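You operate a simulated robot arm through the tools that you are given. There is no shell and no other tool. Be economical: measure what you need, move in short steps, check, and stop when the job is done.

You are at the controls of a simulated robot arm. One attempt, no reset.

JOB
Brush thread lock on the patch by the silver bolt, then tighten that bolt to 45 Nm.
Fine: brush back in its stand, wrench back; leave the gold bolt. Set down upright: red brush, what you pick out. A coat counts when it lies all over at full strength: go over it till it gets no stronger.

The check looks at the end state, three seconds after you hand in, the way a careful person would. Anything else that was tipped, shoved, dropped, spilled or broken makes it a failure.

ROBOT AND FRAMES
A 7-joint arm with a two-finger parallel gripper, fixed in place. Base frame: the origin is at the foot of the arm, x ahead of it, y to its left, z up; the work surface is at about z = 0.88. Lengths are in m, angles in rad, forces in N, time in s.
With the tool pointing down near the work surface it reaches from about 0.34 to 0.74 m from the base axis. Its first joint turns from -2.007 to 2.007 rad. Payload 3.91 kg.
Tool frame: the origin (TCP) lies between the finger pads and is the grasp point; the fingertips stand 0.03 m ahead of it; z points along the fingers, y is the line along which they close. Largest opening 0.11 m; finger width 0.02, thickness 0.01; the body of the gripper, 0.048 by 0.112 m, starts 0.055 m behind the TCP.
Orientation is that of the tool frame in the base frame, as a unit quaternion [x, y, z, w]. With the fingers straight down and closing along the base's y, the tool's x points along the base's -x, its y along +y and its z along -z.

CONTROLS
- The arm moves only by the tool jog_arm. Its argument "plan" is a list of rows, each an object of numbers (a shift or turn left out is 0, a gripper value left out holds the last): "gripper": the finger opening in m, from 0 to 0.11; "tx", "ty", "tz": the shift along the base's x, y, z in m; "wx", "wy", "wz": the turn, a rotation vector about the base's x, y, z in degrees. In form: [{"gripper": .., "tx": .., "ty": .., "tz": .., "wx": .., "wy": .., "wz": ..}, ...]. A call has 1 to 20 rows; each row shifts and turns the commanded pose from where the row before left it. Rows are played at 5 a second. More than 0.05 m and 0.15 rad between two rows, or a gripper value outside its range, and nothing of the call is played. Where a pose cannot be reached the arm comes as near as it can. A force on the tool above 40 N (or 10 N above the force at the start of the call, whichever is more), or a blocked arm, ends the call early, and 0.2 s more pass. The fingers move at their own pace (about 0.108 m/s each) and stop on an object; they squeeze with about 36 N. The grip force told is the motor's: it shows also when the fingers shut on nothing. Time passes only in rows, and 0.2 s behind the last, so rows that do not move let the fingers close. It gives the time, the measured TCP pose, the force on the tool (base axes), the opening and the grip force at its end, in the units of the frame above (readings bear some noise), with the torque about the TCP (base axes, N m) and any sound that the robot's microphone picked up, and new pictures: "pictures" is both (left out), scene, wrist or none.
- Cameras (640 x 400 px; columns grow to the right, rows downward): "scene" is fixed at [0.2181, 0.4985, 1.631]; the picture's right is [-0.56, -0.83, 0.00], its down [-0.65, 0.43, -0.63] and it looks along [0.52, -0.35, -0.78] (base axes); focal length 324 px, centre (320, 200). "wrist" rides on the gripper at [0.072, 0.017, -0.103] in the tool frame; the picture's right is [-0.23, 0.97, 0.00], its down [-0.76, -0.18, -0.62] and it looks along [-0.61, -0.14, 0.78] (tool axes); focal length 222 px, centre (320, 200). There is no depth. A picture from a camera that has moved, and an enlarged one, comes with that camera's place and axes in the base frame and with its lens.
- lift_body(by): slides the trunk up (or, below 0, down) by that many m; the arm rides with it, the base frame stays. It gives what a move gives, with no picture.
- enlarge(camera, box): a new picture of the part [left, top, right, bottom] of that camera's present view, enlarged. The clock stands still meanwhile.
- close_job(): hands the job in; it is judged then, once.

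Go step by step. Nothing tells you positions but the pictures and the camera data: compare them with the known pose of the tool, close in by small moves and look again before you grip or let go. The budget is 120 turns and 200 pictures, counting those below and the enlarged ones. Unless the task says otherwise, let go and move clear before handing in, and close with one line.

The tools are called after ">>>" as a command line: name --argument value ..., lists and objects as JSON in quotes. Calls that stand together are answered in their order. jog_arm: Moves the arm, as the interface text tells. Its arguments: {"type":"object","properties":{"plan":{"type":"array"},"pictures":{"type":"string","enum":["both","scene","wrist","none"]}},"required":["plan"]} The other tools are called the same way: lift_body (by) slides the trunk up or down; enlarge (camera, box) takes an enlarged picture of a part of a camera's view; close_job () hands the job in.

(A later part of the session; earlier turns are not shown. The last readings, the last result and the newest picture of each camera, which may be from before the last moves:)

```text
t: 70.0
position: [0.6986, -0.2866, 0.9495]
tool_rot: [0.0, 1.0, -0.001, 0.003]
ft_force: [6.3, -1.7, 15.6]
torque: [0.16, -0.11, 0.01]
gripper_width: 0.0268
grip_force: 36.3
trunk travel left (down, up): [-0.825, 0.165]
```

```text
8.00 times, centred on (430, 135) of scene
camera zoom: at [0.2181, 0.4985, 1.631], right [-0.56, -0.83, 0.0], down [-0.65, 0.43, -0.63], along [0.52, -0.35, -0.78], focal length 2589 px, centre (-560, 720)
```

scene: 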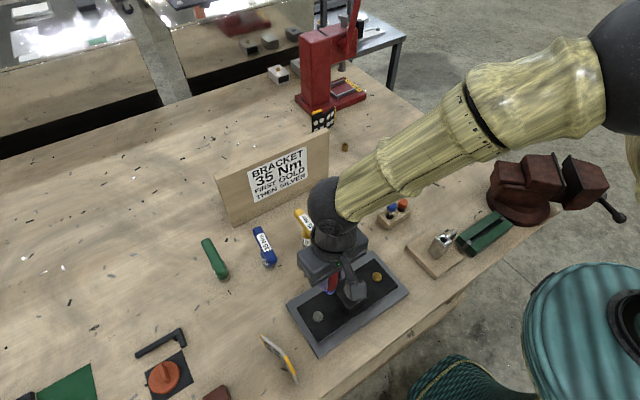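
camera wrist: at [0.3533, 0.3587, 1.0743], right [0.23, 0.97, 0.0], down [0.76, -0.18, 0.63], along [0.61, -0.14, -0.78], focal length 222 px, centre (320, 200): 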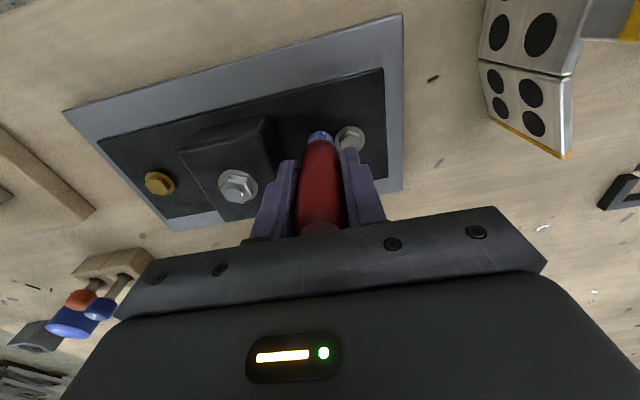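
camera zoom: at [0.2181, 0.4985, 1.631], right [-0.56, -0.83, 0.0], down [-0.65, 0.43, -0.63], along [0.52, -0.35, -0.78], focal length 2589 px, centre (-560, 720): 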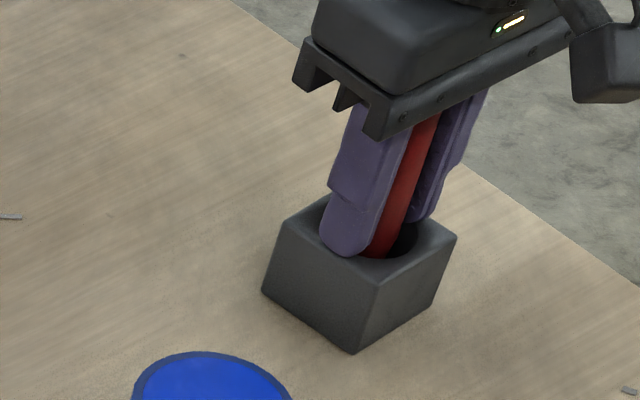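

Contact at TCP z≈0.950, as predicted for the brush resting on the floor of the stand. I relieve the press, open and rise.

>>> jog_arm --plan '[{"tz": 0.003}, {"gripper": 0.045}, {}, {"gripper": 0.07}, {}]' --pictures "none"

>>> jog_arm --plan '[{"tz": 0.03}, {"tz": 0.045}, {"tz": 0.045}]' --pictures "both"

>>> enlarge --camera "scene" --box '[390, 90, 470, 180]'

```text
t: 71.2
position: [0.6972, -0.287, 0.9484]
tool_rot: [0.0, 1.0, 0.0, 0.0]
ft_force: [-1.7, -0.6, 7.2]
torque: [0.25, -0.04, 0.08]
gripper_width: 0.0693
grip_force: 0.0
trunk travel left (down, up): [-0.825, 0.165]
```

```text
t: 72.0
position: [0.6978, -0.2883, 1.0697]
tool_rot: [0.0, 1.0, -0.001, -0.002]
ft_force: [-1.1, -0.3, -0.2]
torque: [-0.04, -0.02, -0.01]
gripper_width: 0.0698
grip_force: 0.1
trunk travel left (down, up): [-0.825, 0.165]
camera wrist: at [0.6257, -0.2713, 1.1726], right [0.23, 0.97, 0.0], down [0.76, -0.18, 0.62], along [0.61, -0.14, -0.78], focal length 222 px, centre (320, 200)
```

scene: 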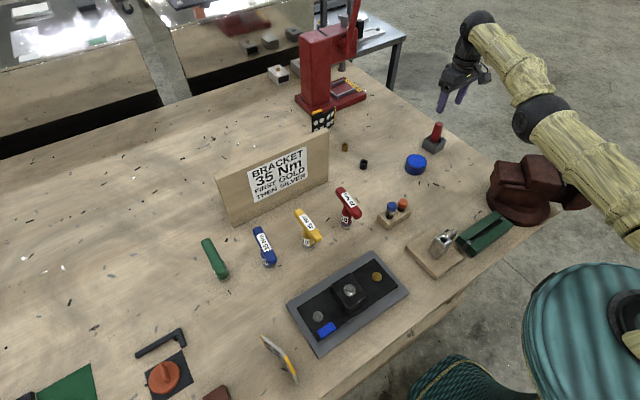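
wrist: 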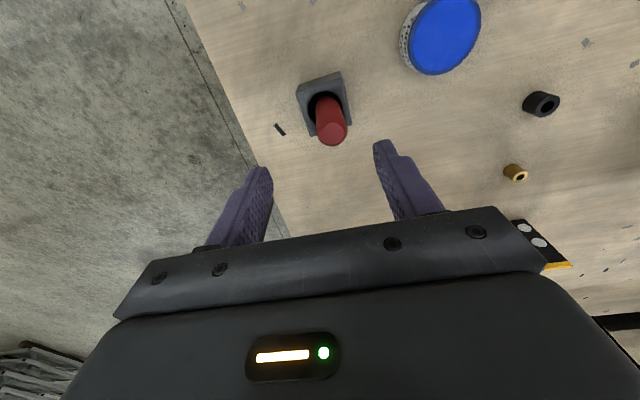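

```text
4.44 times, centred on (430, 135) of scene
camera zoom: at [0.2181, 0.4985, 1.631], right [-0.56, -0.83, 0.0], down [-0.65, 0.43, -0.63], along [0.52, -0.35, -0.78], focal length 1438 px, centre (-169, 489)
```

zoom: 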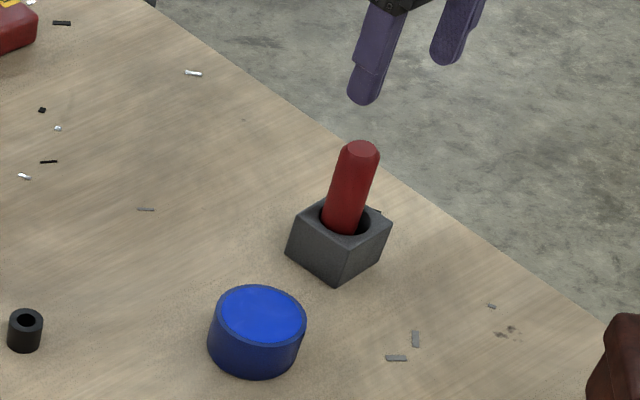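

The brush is upright in its stand. Next the yellow 45 Nm wrench; I fly to look at it closely.

>>> jog_arm --plan '[{"tz": 0.045}, {"tz": 0.045}, {"tz": 0.03}, {"tx": -0.01415, "ty": 0.042}, {"tx": -0.01415, "ty": 0.042}, {"tx": -0.01415, "ty": 0.042}, {"tx": -0.01415, "ty": 0.042}, {"tx": -0.01415, "ty": 0.042}, {"tx": -0.01415, "ty": 0.042}, {"tx": -0.01415, "ty": 0.042}, {"tx": -0.01415, "ty": 0.042}, {"tx": -0.01415, "ty": 0.042}, {"tx": -0.01415, "ty": 0.042}, {"tx": -0.01415, "ty": 0.042}, {"tx": -0.01415, "ty": 0.042}, {"tx": -0.01415, "ty": 0.042}, {"tx": -0.01415, "ty": 0.042, "gripper": 0.11}, {"tz": -0.045}]' --pictures "both"

>>> enlarge --camera "wrist" --box '[230, 60, 430, 220]'

>>> enlarge --camera "scene" --box '[270, 190, 350, 260]'

```text
t: 75.8
position: [0.4934, 0.3043, 1.1399]
tool_rot: [0.003, 1.0, -0.001, -0.002]
ft_force: [-0.3, -1.0, 0.5]
torque: [0.03, 0.04, -0.03]
gripper_width: 0.1098
grip_force: 0.0
out of reach, approached as far as the arm can: row 2, 3
trunk travel left (down, up): [-0.825, 0.165]
camera wrist: at [0.4229, 0.3214, 1.2434], right [0.23, 0.97, 0.0], down [0.76, -0.18, 0.62], along [0.6, -0.15, -0.78], focal length 222 px, centre (320, 200)
```

scene: 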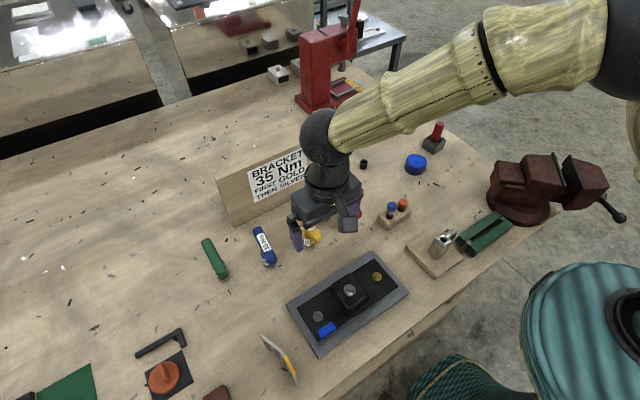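
wrist: 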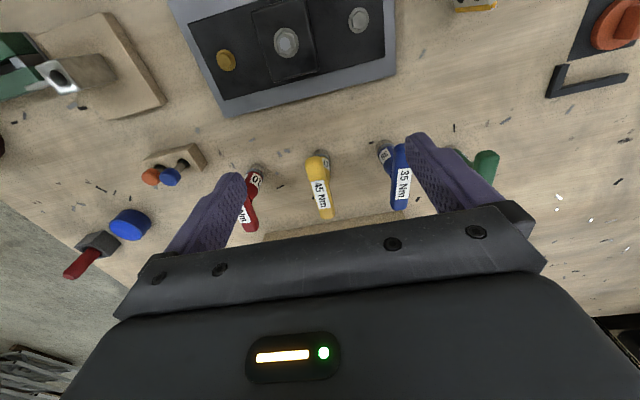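

```text
2.50 times, centred on (330, 140) of wrist
camera zoom: at [0.4229, 0.3214, 1.2434], right [0.23, 0.97, 0.0], down [0.76, -0.18, 0.62], along [0.6, -0.15, -0.78], focal length 555 px, centre (295, 350)
```

zoom: 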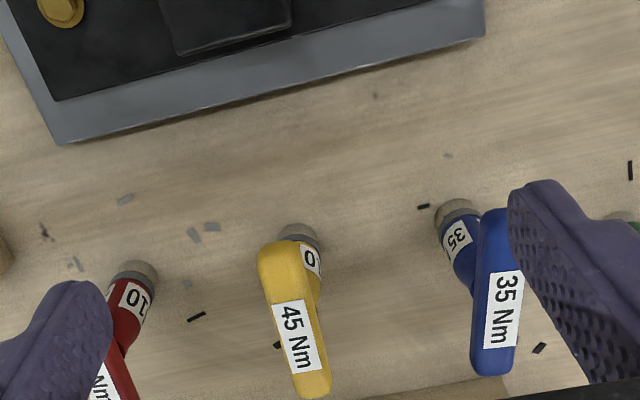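

```text
5.71 times, centred on (310, 225) of scene
camera zoom: at [0.2181, 0.4985, 1.631], right [-0.56, -0.83, 0.0], down [-0.65, 0.43, -0.63], along [0.52, -0.35, -0.78], focal length 1849 px, centre (377, 57)
```

zoom: 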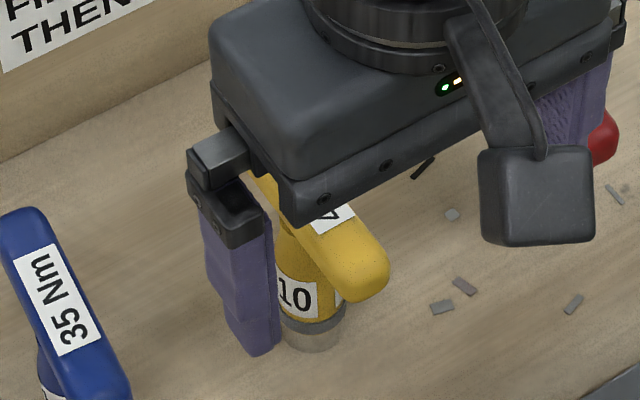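

The yellow T-wrench: bar along x centred near (0.592,0.281), top z≈1.004, shaft upright. I move above it and narrow the fingers.

>>> jog_arm --plan '[{"gripper": 0.055, "tx": 0.033, "ty": -0.008}, {"tx": 0.033, "ty": -0.008}, {"tx": 0.032, "ty": -0.007}, {"tz": -0.04}, {"tz": -0.02}]' --pictures "both"

>>> enlarge --camera "wrist" --box '[240, 90, 400, 230]'

>>> enlarge --camera "scene" --box '[270, 170, 370, 260]'

```text
t: 77.0
position: [0.5891, 0.2825, 1.081]
tool_rot: [0.0, 1.0, 0.0, 0.0]
ft_force: [0.1, -0.2, 0.1]
torque: [-0.02, 0.01, -0.02]
gripper_width: 0.055
grip_force: 0.0
trunk travel left (down, up): [-0.825, 0.165]
camera wrist: at [0.5173, 0.2992, 1.1839], right [0.23, 0.97, 0.0], down [0.76, -0.18, 0.62], along [0.61, -0.14, -0.78], focal length 222 px, centre (320, 200)
```

scene: 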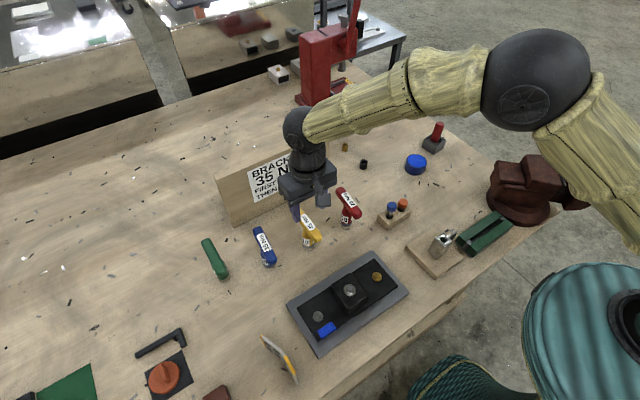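
wrist: 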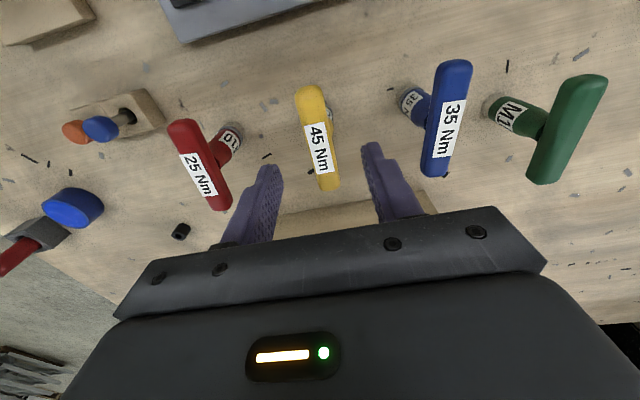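

```text
2.86 times, centred on (320, 160) of wrist
camera zoom: at [0.5173, 0.2992, 1.1839], right [0.23, 0.97, 0.0], down [0.76, -0.18, 0.62], along [0.61, -0.14, -0.78], focal length 635 px, centre (320, 314)
```

zoom: 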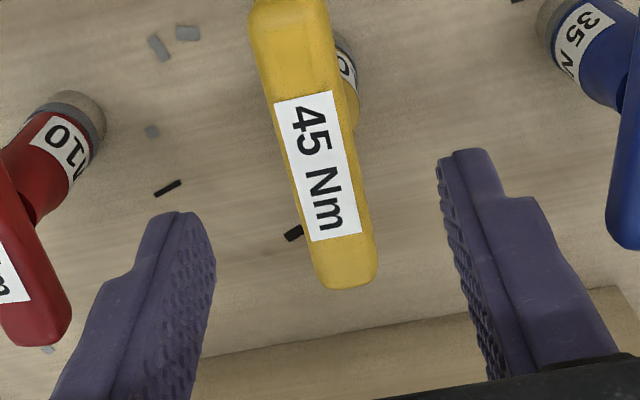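

```text
4.44 times, centred on (320, 215) of scene
camera zoom: at [0.2181, 0.4985, 1.631], right [-0.56, -0.83, 0.0], down [-0.65, 0.43, -0.63], along [0.52, -0.35, -0.78], focal length 1438 px, centre (320, 133)
```

zoom: 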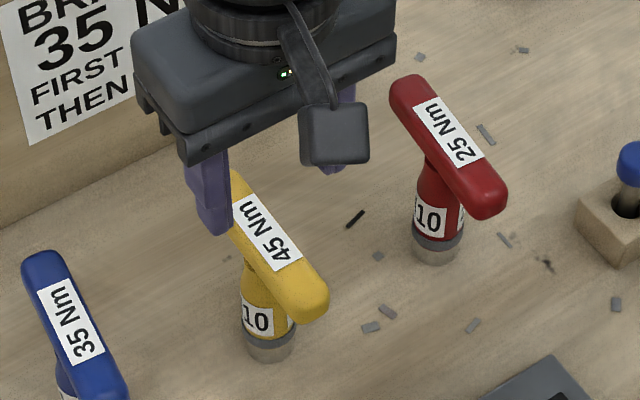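

>>> jog_arm --plan '[{"tx": 0.0115, "ty": -0.0015}, {"tz": -0.03}, {"tz": -0.03}, {"tz": -0.013}]' --pictures "none"

>>> enlarge --camera "wrist" --box '[240, 90, 400, 230]'

>>> enlarge --camera "scene" --box '[270, 170, 370, 260]'

```text
t: 78.0
position: [0.5976, 0.2808, 1.0088]
tool_rot: [-0.001, 1.0, 0.0, 0.0]
ft_force: [-0.2, -0.3, -0.2]
torque: [0.0, -0.02, -0.01]
gripper_width: 0.0549
grip_force: 0.1
trunk travel left (down, up): [-0.825, 0.165]
```

```text
2.86 times, centred on (320, 160) of wrist
camera zoom: at [0.5268, 0.2975, 1.1115], right [0.23, 0.97, 0.0], down [0.76, -0.18, 0.62], along [0.61, -0.14, -0.78], focal length 635 px, centre (320, 314)
```

zoom: 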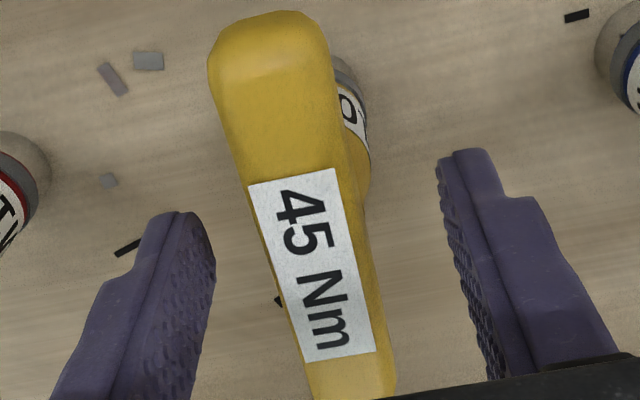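

```text
4.44 times, centred on (320, 215) of scene
camera zoom: at [0.2181, 0.4985, 1.631], right [-0.56, -0.83, 0.0], down [-0.65, 0.43, -0.63], along [0.52, -0.35, -0.78], focal length 1438 px, centre (320, 133)
```

zoom: 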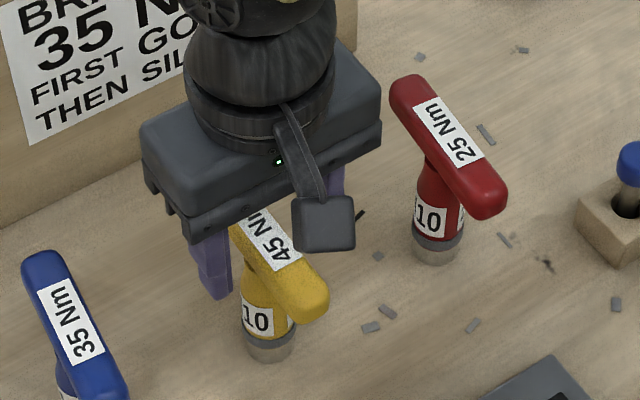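

Fingers straddle the bar's middle. Closing.

>>> jog_arm --plan '[{"tx": 0.002, "tz": -0.002}, {"gripper": 0.0}, {}, {}, {}]' --pictures "none"

>>> jog_arm --plan '[{"tz": 0.02}, {"tz": 0.04}, {"tz": 0.04}, {"tz": 0.04}]' --pictures "both"

>>> enlarge --camera "wrist" --box '[240, 90, 400, 230]'

>>> enlarge --camera "scene" --box '[270, 130, 370, 260]'

```text
t: 79.2
position: [0.6003, 0.2813, 1.0064]
tool_rot: [0.0, 1.0, 0.0, 0.001]
ft_force: [0.7, -0.1, 0.7]
torque: [-0.01, -0.05, -0.01]
gripper_width: 0.0235
grip_force: 35.9
trunk travel left (down, up): [-0.825, 0.165]
```

```text
t: 80.2
position: [0.5996, 0.2813, 1.147]
tool_rot: [0.001, 1.0, 0.0, 0.0]
ft_force: [-1.0, -0.6, -2.7]
torque: [-0.01, 0.01, -0.02]
gripper_width: 0.0233
grip_force: 35.9
trunk travel left (down, up): [-0.825, 0.165]
camera wrist: at [0.5278, 0.2985, 1.2493], right [0.23, 0.97, 0.0], down [0.76, -0.18, 0.62], along [0.61, -0.14, -0.78], focal length 222 px, centre (320, 200)
```

scene: 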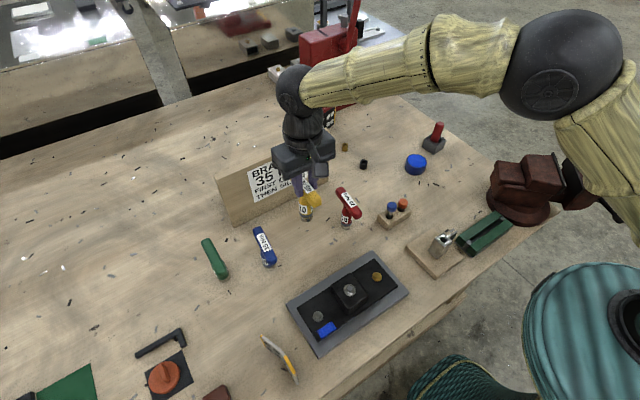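
wrist: 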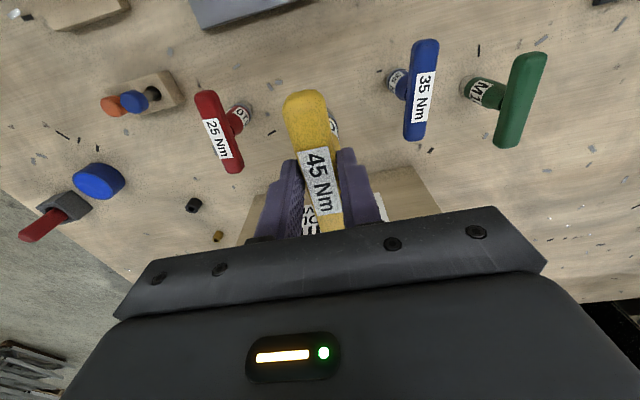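

```text
2.86 times, centred on (320, 160) of wrist
camera zoom: at [0.5278, 0.2985, 1.2493], right [0.23, 0.97, 0.0], down [0.76, -0.18, 0.62], along [0.61, -0.14, -0.78], focal length 635 px, centre (320, 314)
```

zoom: 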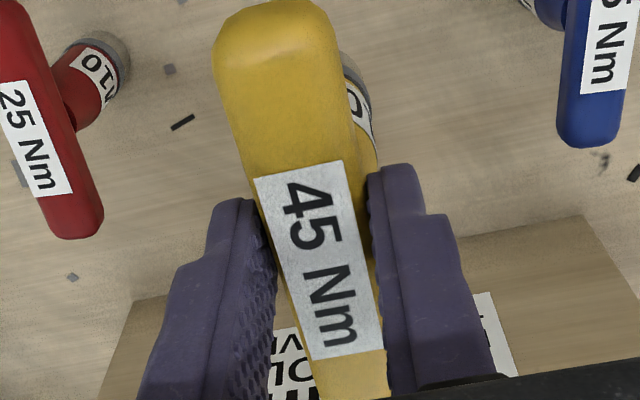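

```text
3.08 times, centred on (320, 195) of scene
camera zoom: at [0.2181, 0.4985, 1.631], right [-0.56, -0.83, 0.0], down [-0.65, 0.43, -0.63], along [0.52, -0.35, -0.78], focal length 996 px, centre (320, 215)
```

zoom: 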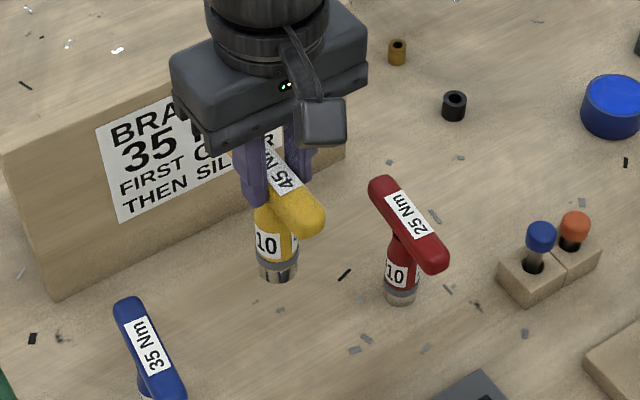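

The 45 Nm wrench is held upright. I bring it above the silver bolt at about (0.427,0.366).

>>> jog_arm --plan '[{"tx": -0.0345, "ty": 0.017}, {"tx": -0.0345, "ty": 0.017}, {"tx": -0.0345, "ty": 0.017}, {"tx": -0.0345, "ty": 0.017}, {"tx": -0.0345, "ty": 0.017}, {"tz": -0.035}]' --pictures "both"

>>> enlarge --camera "wrist" --box '[240, 60, 400, 230]'

>>> enlarge --camera "scene" --box '[270, 240, 370, 340]'

```text
t: 81.6
position: [0.43, 0.3673, 1.1109]
tool_rot: [0.0, 1.0, -0.001, -0.001]
ft_force: [0.9, 0.0, -2.8]
torque: [-0.02, -0.01, 0.03]
gripper_width: 0.0235
grip_force: 36.2
trunk travel left (down, up): [-0.825, 0.165]
camera wrist: at [0.3584, 0.3841, 1.2135], right [0.23, 0.97, 0.0], down [0.76, -0.18, 0.62], along [0.61, -0.14, -0.78], focal length 222 px, centre (320, 200)
```

scene: 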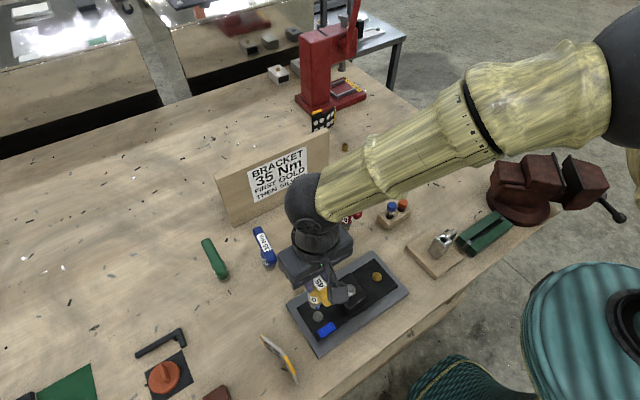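
wrist: 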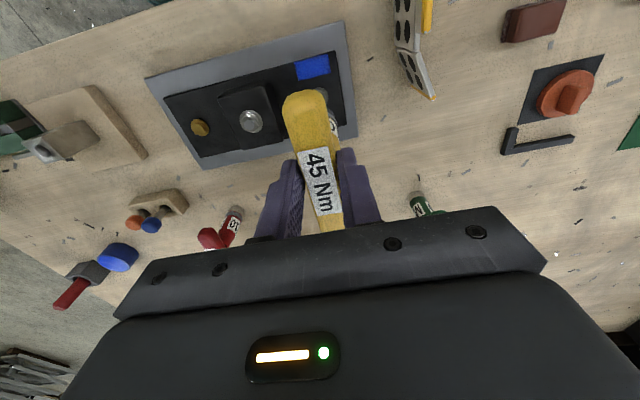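

```text
2.35 times, centred on (320, 145) of wrist
camera zoom: at [0.3584, 0.3841, 1.2135], right [0.23, 0.97, 0.0], down [0.76, -0.18, 0.62], along [0.61, -0.14, -0.78], focal length 523 px, centre (320, 329)
```

zoom: 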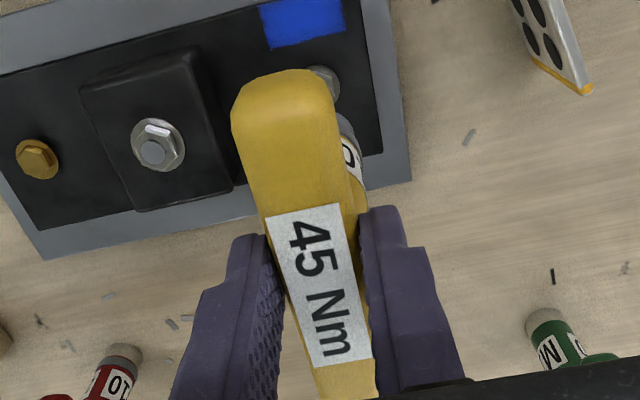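

```text
4.00 times, centred on (320, 290) of scene
camera zoom: at [0.2181, 0.4985, 1.631], right [-0.56, -0.83, 0.0], down [-0.65, 0.43, -0.63], along [0.52, -0.35, -0.78], focal length 1294 px, centre (320, -160)
```

zoom: 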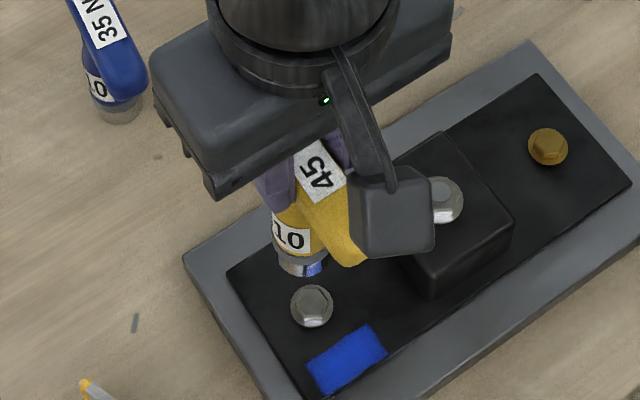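

>>> jog_arm --plan '[{"tx": -0.002, "ty": -0.001, "tz": -0.03}, {"tz": -0.015}]' --pictures "none"

>>> enlarge --camera "scene" --box '[290, 280, 350, 340]'

>>> enlarge --camera "wrist" --box '[280, 80, 380, 180]'

```text
t: 82.2
position: [0.4282, 0.3651, 1.0671]
tool_rot: [0.0, 1.0, 0.0, 0.0]
ft_force: [0.4, 0.5, -3.0]
torque: [0.04, 0.02, 0.03]
gripper_width: 0.0234
grip_force: 35.6
trunk travel left (down, up): [-0.825, 0.165]
```

```text
6.67 times, centred on (320, 310) of scene
camera zoom: at [0.2181, 0.4985, 1.631], right [-0.56, -0.83, 0.0], down [-0.65, 0.43, -0.63], along [0.52, -0.35, -0.78], focal length 2157 px, centre (320, -533)
```

zoom: 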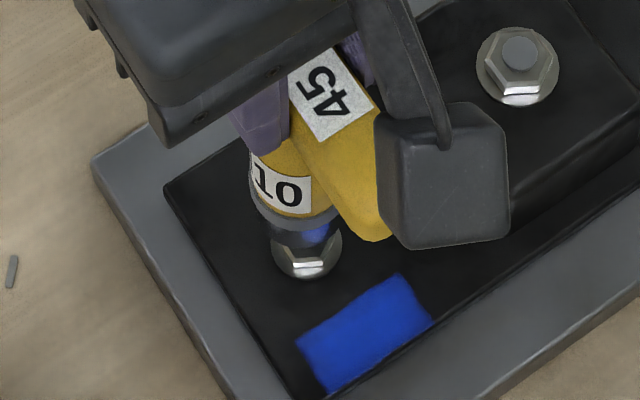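

```text
4.00 times, centred on (330, 130) of wrist
camera zoom: at [0.3558, 0.3826, 1.1699], right [0.23, 0.97, 0.0], down [0.76, -0.18, 0.62], along [0.61, -0.14, -0.78], focal length 888 px, centre (280, 480)
```

zoom: 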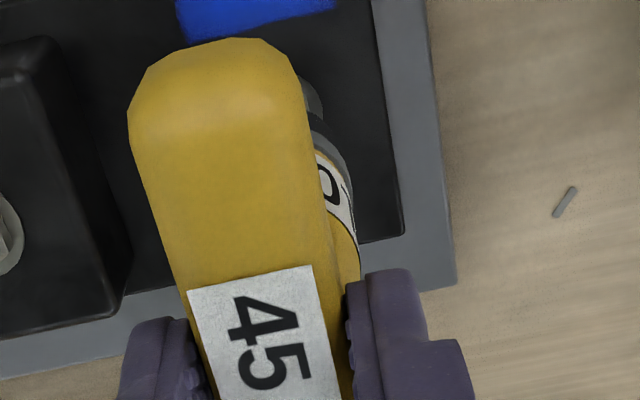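

Socket looks aligned within a couple of mm. I shift 1 mm and lower gently until contact.

>>> jog_arm --plan '[{"tx": 0.001, "tz": -0.008}, {"tz": -0.008}]' --pictures "none"

>>> enlarge --camera "scene" --box '[295, 285, 345, 335]'

```text
t: 82.8
position: [0.4294, 0.3652, 1.0504]
tool_rot: [0.0, 1.0, 0.0, 0.001]
ft_force: [0.0, -0.3, -2.5]
torque: [0.01, 0.03, 0.04]
gripper_width: 0.0233
grip_force: 35.8
trunk travel left (down, up): [-0.825, 0.165]
```

```text
8.00 times, centred on (320, 310) of scene
camera zoom: at [0.2181, 0.4985, 1.631], right [-0.56, -0.83, 0.0], down [-0.65, 0.43, -0.63], along [0.52, -0.35, -0.78], focal length 2589 px, centre (320, -680)
```

zoom: 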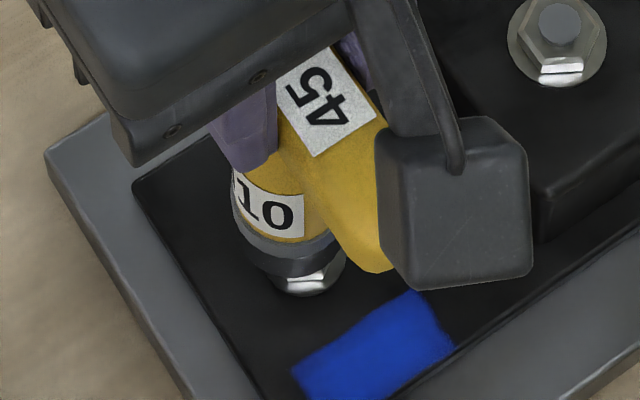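

>>> jog_arm --plan '[{"tx": -0.001, "ty": -0.002}, {"tz": -0.003}, {"tz": -0.003}]' --pictures "none"

>>> jog_arm --plan '[{"tz": -0.002}, {"tz": -0.002}]' --pictures "none"

>>> enlarge --camera "scene" --box '[295, 285, 345, 335]'

```text
t: 83.6
position: [0.4268, 0.364, 1.0447]
tool_rot: [0.0, 1.0, 0.0, 0.0]
ft_force: [0.3, -0.4, -2.2]
torque: [0.02, 0.01, 0.0]
gripper_width: 0.0235
grip_force: 35.8
trunk travel left (down, up): [-0.825, 0.165]
```

```text
t: 84.2
position: [0.4255, 0.3638, 1.0399]
tool_rot: [0.001, 1.0, 0.0, -0.001]
ft_force: [0.2, 0.7, -2.8]
torque: [0.0, 0.04, 0.01]
gripper_width: 0.0237
grip_force: 36.0
trunk travel left (down, up): [-0.825, 0.165]
```

```text
8.00 times, centred on (320, 310) of scene
camera zoom: at [0.2181, 0.4985, 1.631], right [-0.56, -0.83, 0.0], down [-0.65, 0.43, -0.63], along [0.52, -0.35, -0.78], focal length 2589 px, centre (320, -680)
```

zoom: 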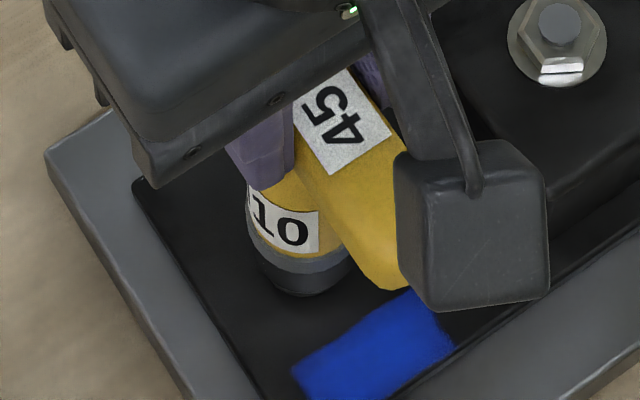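

>>> jog_arm --plan '[{"tz": -0.002}, {"tz": -0.002}, {"tz": -0.002}]' --pictures "none"

>>> jog_arm --plan '[{"tz": -0.002}, {"tz": -0.001}]' --pictures "none"

>>> enlarge --camera "scene" --box '[295, 285, 345, 335]'

```text
t: 85.0
position: [0.4263, 0.3651, 1.0347]
tool_rot: [0.0, 1.0, -0.001, 0.0]
ft_force: [-1.4, 0.0, -3.4]
torque: [0.0, 0.14, 0.05]
gripper_width: 0.0235
grip_force: 36.3
trunk travel left (down, up): [-0.825, 0.165]
```

```text
t: 85.6
position: [0.4265, 0.3638, 1.033]
tool_rot: [0.0, 1.0, 0.0, 0.002]
ft_force: [-2.2, 1.5, 9.2]
torque: [-0.04, 0.37, 0.01]
gripper_width: 0.0236
grip_force: 36.2
trunk travel left (down, up): [-0.825, 0.165]
```

```text
8.00 times, centred on (320, 310) of scene
camera zoom: at [0.2181, 0.4985, 1.631], right [-0.56, -0.83, 0.0], down [-0.65, 0.43, -0.63], along [0.52, -0.35, -0.78], focal length 2589 px, centre (320, -680)
```

zoom: 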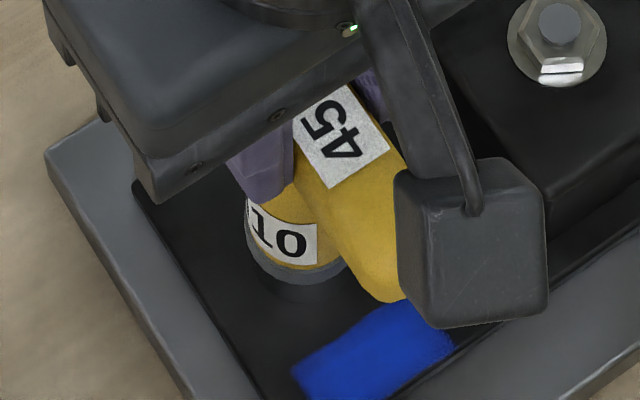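

Contact with the socket about level with the flange, so it seems to be over the head. I start turning clockwise in small steps, listening.

>>> jog_arm --plan '[{"wz": -4}, {"wz": -4}, {"wz": -4}]' --pictures "none"

>>> jog_arm --plan '[{"wz": -6}, {"wz": -6}, {"wz": -6}]' --pictures "wrist"

```text
t: 86.4
position: [0.4252, 0.3646, 1.0319]
tool_rot: [0.104, 0.995, 0.0, 0.001]
ft_force: [-1.1, 4.2, 12.6]
torque: [0.36, 0.42, 0.13]
gripper_width: 0.0233
grip_force: 36.3
trunk travel left (down, up): [-0.825, 0.165]
```

```text
t: 87.2
position: [0.4258, 0.3643, 1.0326]
tool_rot: [0.259, 0.966, 0.0, 0.001]
ft_force: [-1.5, 8.3, 16.0]
torque: [0.64, 0.13, 0.21]
gripper_width: 0.0237
grip_force: 36.0
trunk travel left (down, up): [-0.825, 0.165]
camera wrist: at [0.3717, 0.4161, 1.1354], right [0.68, 0.73, 0.0], down [0.57, -0.54, 0.62], along [0.46, -0.43, -0.78], focal length 222 px, centre (320, 200)
```

wrist: 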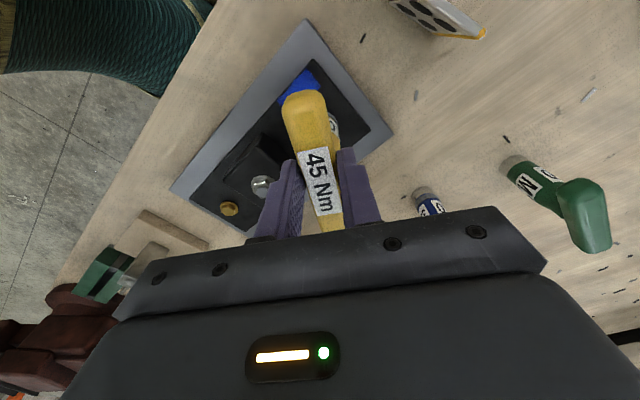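

>>> jog_arm --plan '[{"wz": -6, "ty": 0.001}, {"wz": -6}, {"wz": -6}]' --pictures "none"

>>> enlarge --camera "scene" --box '[285, 270, 365, 340]'

```text
t: 88.0
position: [0.4265, 0.3665, 1.0325]
tool_rot: [0.408, 0.913, 0.002, 0.0]
ft_force: [0.1, 11.6, 21.1]
torque: [0.85, -0.01, 0.28]
gripper_width: 0.0237
grip_force: 35.8
trunk travel left (down, up): [-0.825, 0.165]
```

```text
5.71 times, centred on (325, 305) of scene
camera zoom: at [0.2181, 0.4985, 1.631], right [-0.56, -0.83, 0.0], down [-0.65, 0.43, -0.63], along [0.52, -0.35, -0.78], focal length 1849 px, centre (291, -400)
```

zoom: 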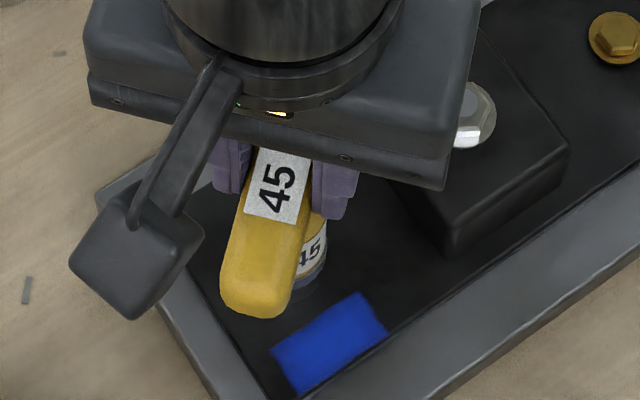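

>>> jog_arm --plan '[{"ty": 0.0015, "tz": 0.001}, {"wz": -6}, {"wz": -6}]' --pictures "none"

>>> jog_arm --plan '[{"wz": -6}, {"wz": -6}]' --pictures "none"

```text
t: 88.8
position: [0.4254, 0.3662, 1.0333]
tool_rot: [0.5, 0.866, -0.001, 0.001]
ft_force: [0.8, 9.8, 12.1]
torque: [0.82, -0.06, 0.24]
gripper_width: 0.0238
grip_force: 35.9
trunk travel left (down, up): [-0.825, 0.165]
```

```text
t: 89.4
position: [0.4263, 0.3669, 1.0331]
tool_rot: [0.588, 0.809, 0.0, 0.0]
ft_force: [4.6, 12.6, 3.9]
torque: [1.22, -0.32, 0.19]
gripper_width: 0.0234
grip_force: 35.9
trunk travel left (down, up): [-0.825, 0.165]
```

The wrench axis sits a few mm off my turning centre, causing side load. I shift to relieve it, then continue.

>>> jog_arm --plan '[{"tx": 0.001, "ty": 0.002}, {}]' --pictures "none"

>>> enlarge --camera "scene" --box '[285, 270, 365, 340]'

```text
t: 90.0
position: [0.4273, 0.3669, 1.0323]
tool_rot: [0.587, 0.809, -0.002, 0.0]
ft_force: [-2.9, 2.6, 6.4]
torque: [0.24, 0.29, 0.06]
gripper_width: 0.0238
grip_force: 36.1
trunk travel left (down, up): [-0.825, 0.165]
```

```text
5.71 times, centred on (325, 305) of scene
camera zoom: at [0.2181, 0.4985, 1.631], right [-0.56, -0.83, 0.0], down [-0.65, 0.43, -0.63], along [0.52, -0.35, -0.78], focal length 1849 px, centre (291, -400)
```

zoom: 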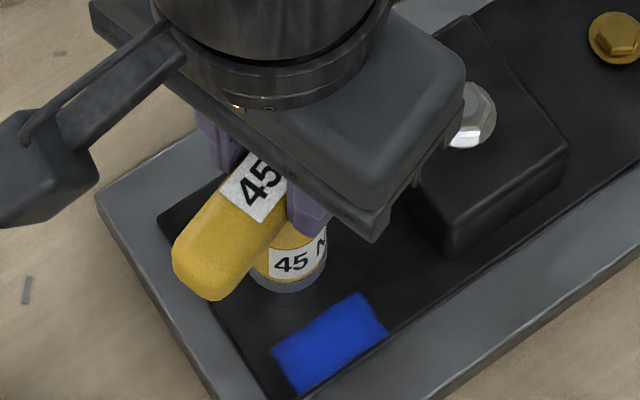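

>>> jog_arm --plan '[{"wz": -6, "tx": 0.0003, "ty": 0.0002}, {"wz": -6, "tx": 0.0004, "ty": 0.0002}, {"wz": -6, "tx": 0.0004, "ty": 0.0001}]' --pictures "none"

>>> jog_arm --plan '[{"wz": -6, "tx": 0.0004}, {"wz": -6, "tx": 0.0004}, {"wz": -6, "tx": 0.0004}]' --pictures "none"

```text
t: 90.8
position: [0.4293, 0.368, 1.0314]
tool_rot: [0.707, 0.707, -0.002, 0.0]
ft_force: [0.6, 2.3, -0.9]
torque: [0.32, -0.04, 0.06]
gripper_width: 0.0236
grip_force: 35.8
trunk travel left (down, up): [-0.825, 0.165]
```

```text
t: 91.6
position: [0.4303, 0.3689, 1.0328]
tool_rot: [0.809, 0.587, 0.0, 0.001]
ft_force: [0.3, 1.9, -2.8]
torque: [0.3, -0.05, 0.0]
gripper_width: 0.0234
grip_force: 36.3
trunk travel left (down, up): [-0.825, 0.165]
```

No turning resistance yet, and vertical load has gone. I press down a little to see where it seats now.

>>> jog_arm --plan '[{"tz": -0.001}, {"tz": -0.001}]' --pictures "none"

>>> enlarge --camera "scene" --box '[285, 270, 365, 340]'

>>> jog_arm --plan '[{"tz": -0.001}, {"tz": -0.001}]' --pictures "wrist"

```text
t: 92.2
position: [0.4297, 0.3679, 1.0316]
tool_rot: [0.809, 0.588, 0.001, 0.0]
ft_force: [1.1, 1.9, 11.5]
torque: [0.15, 0.19, 0.03]
gripper_width: 0.0236
grip_force: 36.4
trunk travel left (down, up): [-0.825, 0.165]
```

```text
5.71 times, centred on (325, 305) of scene
camera zoom: at [0.2181, 0.4985, 1.631], right [-0.56, -0.83, 0.0], down [-0.65, 0.43, -0.63], along [0.52, -0.35, -0.78], focal length 1849 px, centre (291, -400)
```

zoom: 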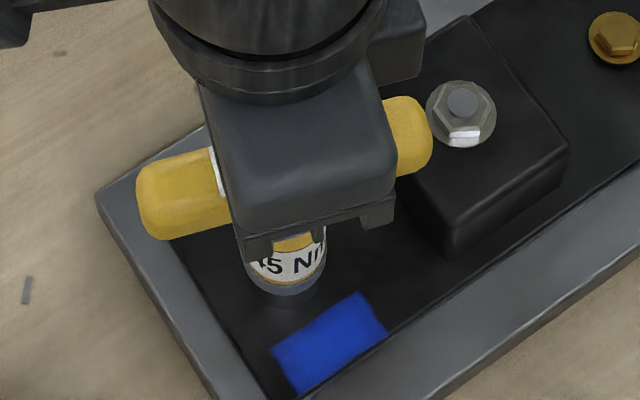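

```text
t: 92.8
position: [0.4292, 0.3668, 1.0297]
tool_rot: [0.809, 0.587, 0.002, 0.0]
ft_force: [2.2, 3.0, 25.8]
torque: [0.0, 0.1, -0.02]
gripper_width: 0.0231
grip_force: 36.1
trunk travel left (down, up): [-0.825, 0.165]
camera wrist: at [0.4684, 0.4323, 1.1338], right [0.86, -0.52, 0.0], down [-0.41, -0.67, 0.62], along [-0.32, -0.53, -0.78], focal length 222 px, centre (320, 200)
```

wrist: 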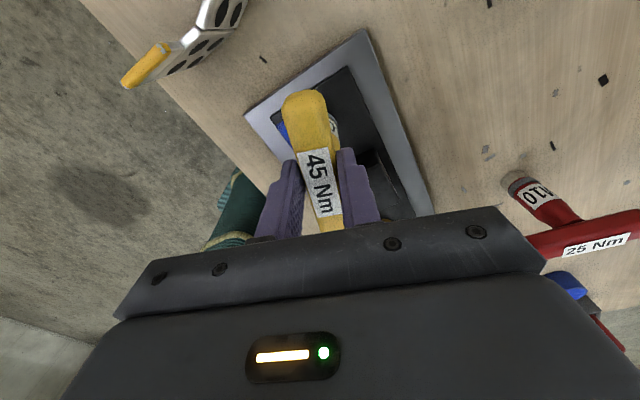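

>>> jog_arm --plan '[{"tz": 0.001, "wz": -6, "tx": 0.0004}, {"wz": -6, "tx": 0.0004}, {"wz": -6, "tx": 0.0004}, {"wz": -6, "tx": 0.0003, "ty": -0.0002}]' --pictures "none"

>>> jog_arm --plan '[{"wz": -6, "tx": 0.0003, "ty": -0.0002}, {"wz": -6, "tx": 0.0002, "ty": -0.0003}, {"wz": -6, "tx": 0.0002, "ty": -0.0003}, {"wz": -6, "tx": 0.0002, "ty": -0.0003}]' --pictures "none"

```text
t: 93.8
position: [0.4308, 0.3686, 1.0306]
tool_rot: [0.914, 0.406, 0.001, 0.0]
ft_force: [7.6, 1.1, 18.7]
torque: [0.33, -0.74, 0.21]
gripper_width: 0.0236
grip_force: 36.0
trunk travel left (down, up): [-0.825, 0.165]
```

```text
t: 94.8
position: [0.4317, 0.3663, 1.0303]
tool_rot: [0.978, 0.207, 0.0, 0.0]
ft_force: [7.2, 0.8, 17.0]
torque: [0.14, -0.44, 0.2]
gripper_width: 0.0237
grip_force: 36.4
trunk travel left (down, up): [-0.825, 0.165]
```

>>> jog_arm --plan '[{"wz": -6, "ty": -0.0003, "tx": 0.0004}, {"wz": -6, "ty": -0.0003, "tx": 0.0003}, {"wz": -6, "ty": -0.0004}, {"wz": -6, "ty": -0.0004}]' --pictures "none"

>>> jog_arm --plan '[{"wz": -6, "ty": -0.0004}, {"wz": -6, "ty": -0.0004}, {"wz": -6, "ty": -0.0004}, {"wz": -6, "ty": -0.0004}]' --pictures "both"

```text
t: 95.8
position: [0.432, 0.3637, 1.0308]
tool_rot: [1.0, 0.0, 0.001, 0.0]
ft_force: [3.0, -4.0, 7.3]
torque: [-0.44, -0.21, 0.24]
gripper_width: 0.0236
grip_force: 35.6
trunk travel left (down, up): [-0.825, 0.165]
```

```text
t: 96.8
position: [0.4322, 0.366, 1.0294]
tool_rot: [1.0, -0.026, 0.0, 0.0]
ft_force: [-1.0, -0.1, 0.3]
torque: [0.1, 0.1, 0.19]
gripper_width: 0.0234
grip_force: 36.3
out of reach, approached as far as the arm can: row 1, 2, 3, 4
trunk travel left (down, up): [-0.825, 0.165]
camera wrist: at [0.5047, 0.3461, 1.1324], right [-0.28, -0.96, 0.0], down [-0.75, 0.22, 0.62], along [-0.6, 0.17, -0.78], focal length 222 px, centre (320, 200)
```

scene: 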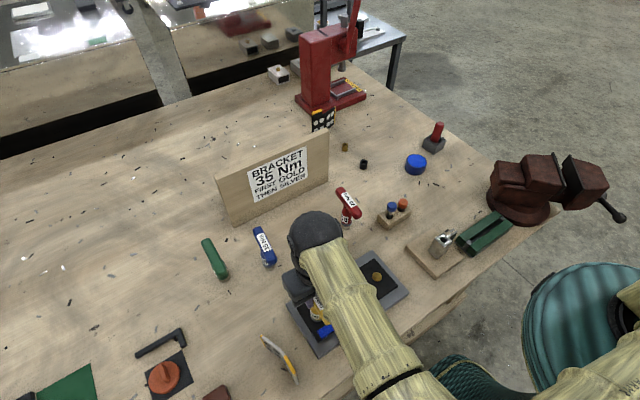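
wrist: 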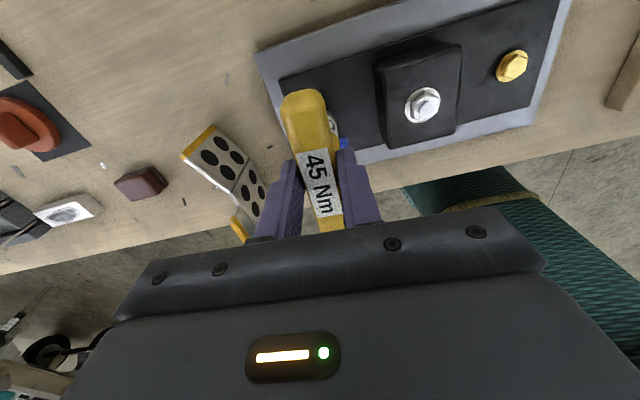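

The wrist limit is reached at about 183° with a steady ~0.2 Nm resistance and no click. I lift off, turn back, and check the bolt.

>>> jog_arm --plan '[{"tz": 0.02}, {"tz": 0.035}, {"wz": 8}, {"wz": 8}, {"wz": 8}, {"wz": 8}, {"wz": 8}, {"wz": 8}, {"wz": 8}, {"wz": 8}, {"wz": 8}, {"wz": 8}, {"wz": 8}, {"wz": 8}, {"wz": 8}, {"wz": 8}, {"wz": 8}, {"wz": 8}, {"wz": 8}, {"wz": 8}]' --pictures "none"

>>> enlarge --camera "scene" --box '[285, 270, 365, 340]'

```text
t: 101.0
position: [0.4339, 0.3645, 1.0849]
tool_rot: [0.331, 0.944, -0.001, 0.0]
ft_force: [0.1, -0.9, -3.1]
torque: [0.03, -0.01, -0.01]
gripper_width: 0.0236
grip_force: 36.2
trunk travel left (down, up): [-0.825, 0.165]
```

```text
5.71 times, centred on (325, 305) of scene
camera zoom: at [0.2181, 0.4985, 1.631], right [-0.56, -0.83, 0.0], down [-0.65, 0.43, -0.63], along [0.52, -0.35, -0.78], focal length 1849 px, centre (291, -400)
```

zoom: 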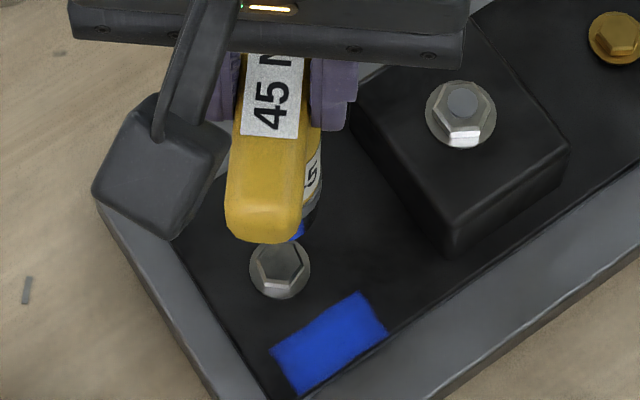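

>>> enlarge --camera "scene" --box '[305, 300, 335, 330]'

```text
13.33 times, centred on (320, 315) of scene
camera zoom: at [0.2181, 0.4985, 1.631], right [-0.56, -0.83, 0.0], down [-0.65, 0.43, -0.63], along [0.52, -0.35, -0.78], focal length 4315 px, centre (320, -1333)
```

zoom: 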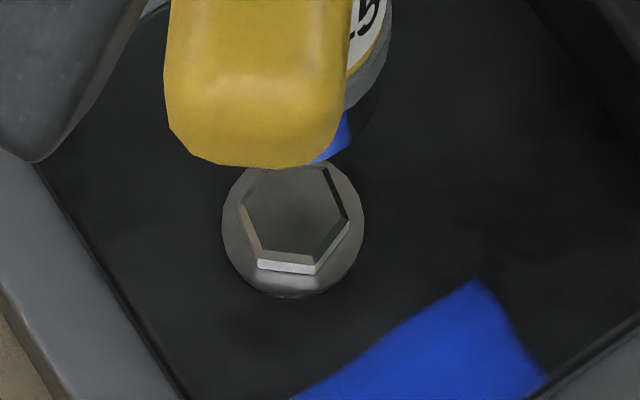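

The hex has changed angle, so the bolt is turning. I turn the wrench further back (counter-clockwise in the air) for a longer sweep.

>>> jog_arm --plan '[{"wz": 8}, {"wz": 8}, {"wz": 8}, {"wz": 8}, {"wz": 8}, {"wz": 8}, {"wz": 8}, {"wz": 8}, {"wz": 8}, {"wz": 8}, {"wz": 8}, {"wz": 8}, {"wz": 8}, {"wz": 8}, {"wz": 8}, {"wz": 8}, {"wz": 8}, {"wz": 8}, {"wz": 8}, {"wz": 8}]' --pictures "both"

```text
t: 105.2
position: [0.4327, 0.3649, 1.0842]
tool_rot: [0.871, -0.491, -0.001, 0.0]
ft_force: [-0.1, -0.4, -3.2]
torque: [-0.01, -0.01, 0.0]
gripper_width: 0.0235
grip_force: 35.8
trunk travel left (down, up): [-0.825, 0.165]
camera wrist: at [0.4565, 0.2946, 1.1875], right [-0.95, -0.31, 0.0], down [-0.24, 0.74, 0.62], along [-0.19, 0.59, -0.78], focal length 222 px, centre (320, 200)
```

scene: 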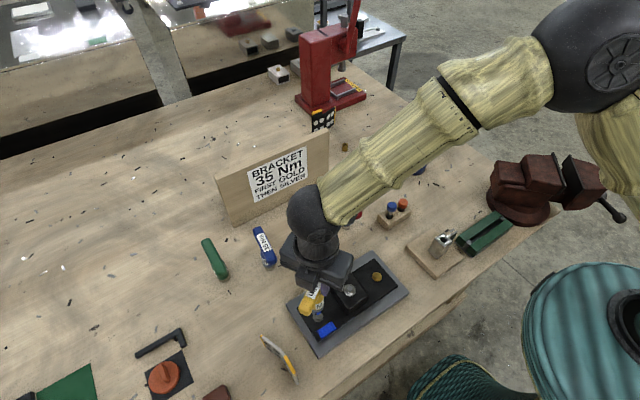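
wrist: 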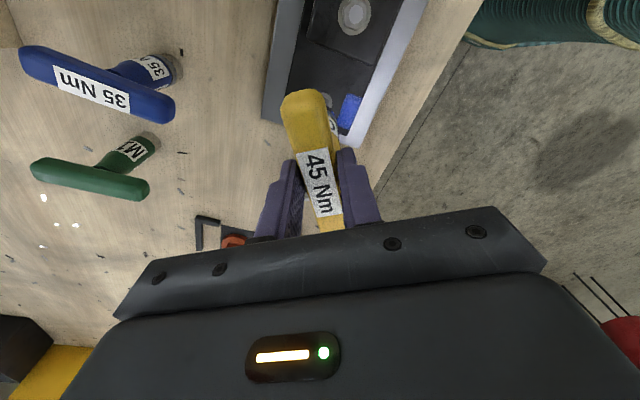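

>>> jog_arm --plan '[{"tx": -0.001, "ty": -0.002, "tz": -0.02}, {"wz": -4, "tz": -0.015}, {"tz": -0.005}, {"tz": -0.004}]' --pictures "none"

>>> jog_arm --plan '[{"tz": -0.003}, {"tz": -0.003}]' --pictures "none"

>>> jog_arm --plan '[{"tz": -0.002}, {"tz": -0.001}]' --pictures "none"

>>> enlarge --camera "scene" --box '[285, 270, 365, 340]'

```text
t: 106.2
position: [0.432, 0.3623, 1.0415]
tool_rot: [0.853, -0.522, 0.0, 0.0]
ft_force: [0.0, 0.7, -2.5]
torque: [-0.02, -0.02, 0.02]
gripper_width: 0.0232
grip_force: 35.9
trunk travel left (down, up): [-0.825, 0.165]
```

```text
t: 106.8
position: [0.4321, 0.3625, 1.0344]
tool_rot: [0.854, -0.521, 0.0, 0.001]
ft_force: [1.2, 0.6, -2.5]
torque: [0.04, 0.02, 0.0]
gripper_width: 0.0235
grip_force: 35.2
trunk travel left (down, up): [-0.825, 0.165]
```

```text
t: 107.4
position: [0.4313, 0.364, 1.0306]
tool_rot: [0.853, -0.522, 0.0, -0.001]
ft_force: [-1.0, -0.3, -2.4]
torque: [0.02, -0.02, 0.02]
gripper_width: 0.0233
grip_force: 35.7
trunk travel left (down, up): [-0.825, 0.165]
```

```text
5.71 times, centred on (325, 305) of scene
camera zoom: at [0.2181, 0.4985, 1.631], right [-0.56, -0.83, 0.0], down [-0.65, 0.43, -0.63], along [0.52, -0.35, -0.78], focal length 1849 px, centre (291, -400)
```

zoom: 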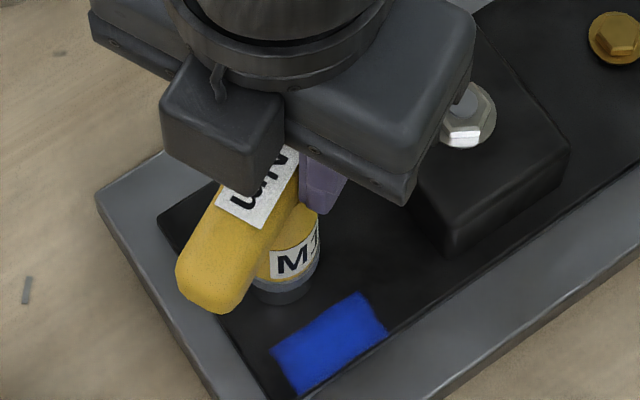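

It slid on without contact — well aligned. I lower to light contact and sweep clockwise.

>>> jog_arm --plan '[{"tz": -0.001}, {"tz": -0.001}]' --pictures "none"

>>> jog_arm --plan '[{"wz": -6}, {"wz": -6, "tx": -0.0001}, {"wz": -6, "tx": -0.0002}, {"wz": -6, "tx": -0.0002}]' --pictures "none"

```text
t: 108.0
position: [0.4317, 0.3622, 1.0304]
tool_rot: [0.853, -0.522, 0.0, -0.001]
ft_force: [1.3, -1.7, 3.7]
torque: [-0.07, 0.05, 0.0]
gripper_width: 0.0235
grip_force: 36.1
trunk travel left (down, up): [-0.825, 0.165]
```

```text
t: 109.0
position: [0.4306, 0.3614, 1.0309]
tool_rot: [0.725, -0.688, 0.001, -0.001]
ft_force: [-0.3, -1.6, 7.0]
torque: [-0.07, 0.06, 0.33]
gripper_width: 0.024
grip_force: 35.6
trunk travel left (down, up): [-0.825, 0.165]
```

Resistance 0.33 Nm now — the bolt is being driven. Continuing.

>>> jog_arm --plan '[{"wz": -6, "tx": -0.0003}, {"wz": -6, "tx": -0.0003}, {"wz": -6, "tx": -0.0003}, {"wz": -6, "tx": -0.0003}]' --pictures "none"

>>> jog_arm --plan '[{"wz": -6, "tx": -0.0003}, {"wz": -6, "tx": -0.0003}, {"wz": -6, "tx": -0.0003}, {"wz": -6, "tx": -0.0003}]' --pictures "none"

```text
t: 110.0
position: [0.4286, 0.3632, 1.0303]
tool_rot: [-0.567, 0.824, 0.0, 0.0]
ft_force: [-1.9, 2.6, 5.2]
torque: [0.39, 0.06, 0.4]
gripper_width: 0.0235
grip_force: 35.9
trunk travel left (down, up): [-0.825, 0.165]
```

```text
t: 111.0
position: [0.4284, 0.3618, 1.0296]
tool_rot: [-0.382, 0.924, 0.0, 0.0]
ft_force: [-1.4, 2.3, 4.3]
torque: [0.27, -0.11, 0.36]
gripper_width: 0.0239
grip_force: 35.6
trunk travel left (down, up): [-0.825, 0.165]
```

>>> jog_arm --plan '[{"wz": -6, "tx": -0.0002, "ty": 0.0002}, {"wz": -6, "tx": -0.0002, "ty": 0.0002}, {"wz": -6, "tx": -0.0002, "ty": 0.0002}, {"wz": -6, "tx": -0.0002, "ty": 0.0002}]' --pictures "none"

>>> jog_arm --plan '[{"wz": -6, "tx": -0.0002, "ty": 0.0002}, {"wz": -6, "tx": -0.0002, "ty": 0.0003}, {"wz": -6, "tx": -0.0001, "ty": 0.0003}, {"wz": -6, "ty": 0.0003}]' --pictures "none"

```text
t: 112.0
position: [0.4264, 0.3629, 1.0299]
tool_rot: [-0.181, 0.983, 0.001, 0.0]
ft_force: [0.3, 2.0, -0.7]
torque: [0.3, 0.02, 0.34]
gripper_width: 0.0236
grip_force: 35.5
trunk travel left (down, up): [-0.825, 0.165]
```

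```text
t: 113.0
position: [0.4275, 0.3641, 1.0302]
tool_rot: [0.027, 1.0, -0.001, -0.001]
ft_force: [-0.2, -0.2, 0.0]
torque: [0.03, -0.01, 0.34]
gripper_width: 0.0236
grip_force: 35.5
trunk travel left (down, up): [-0.825, 0.165]
```

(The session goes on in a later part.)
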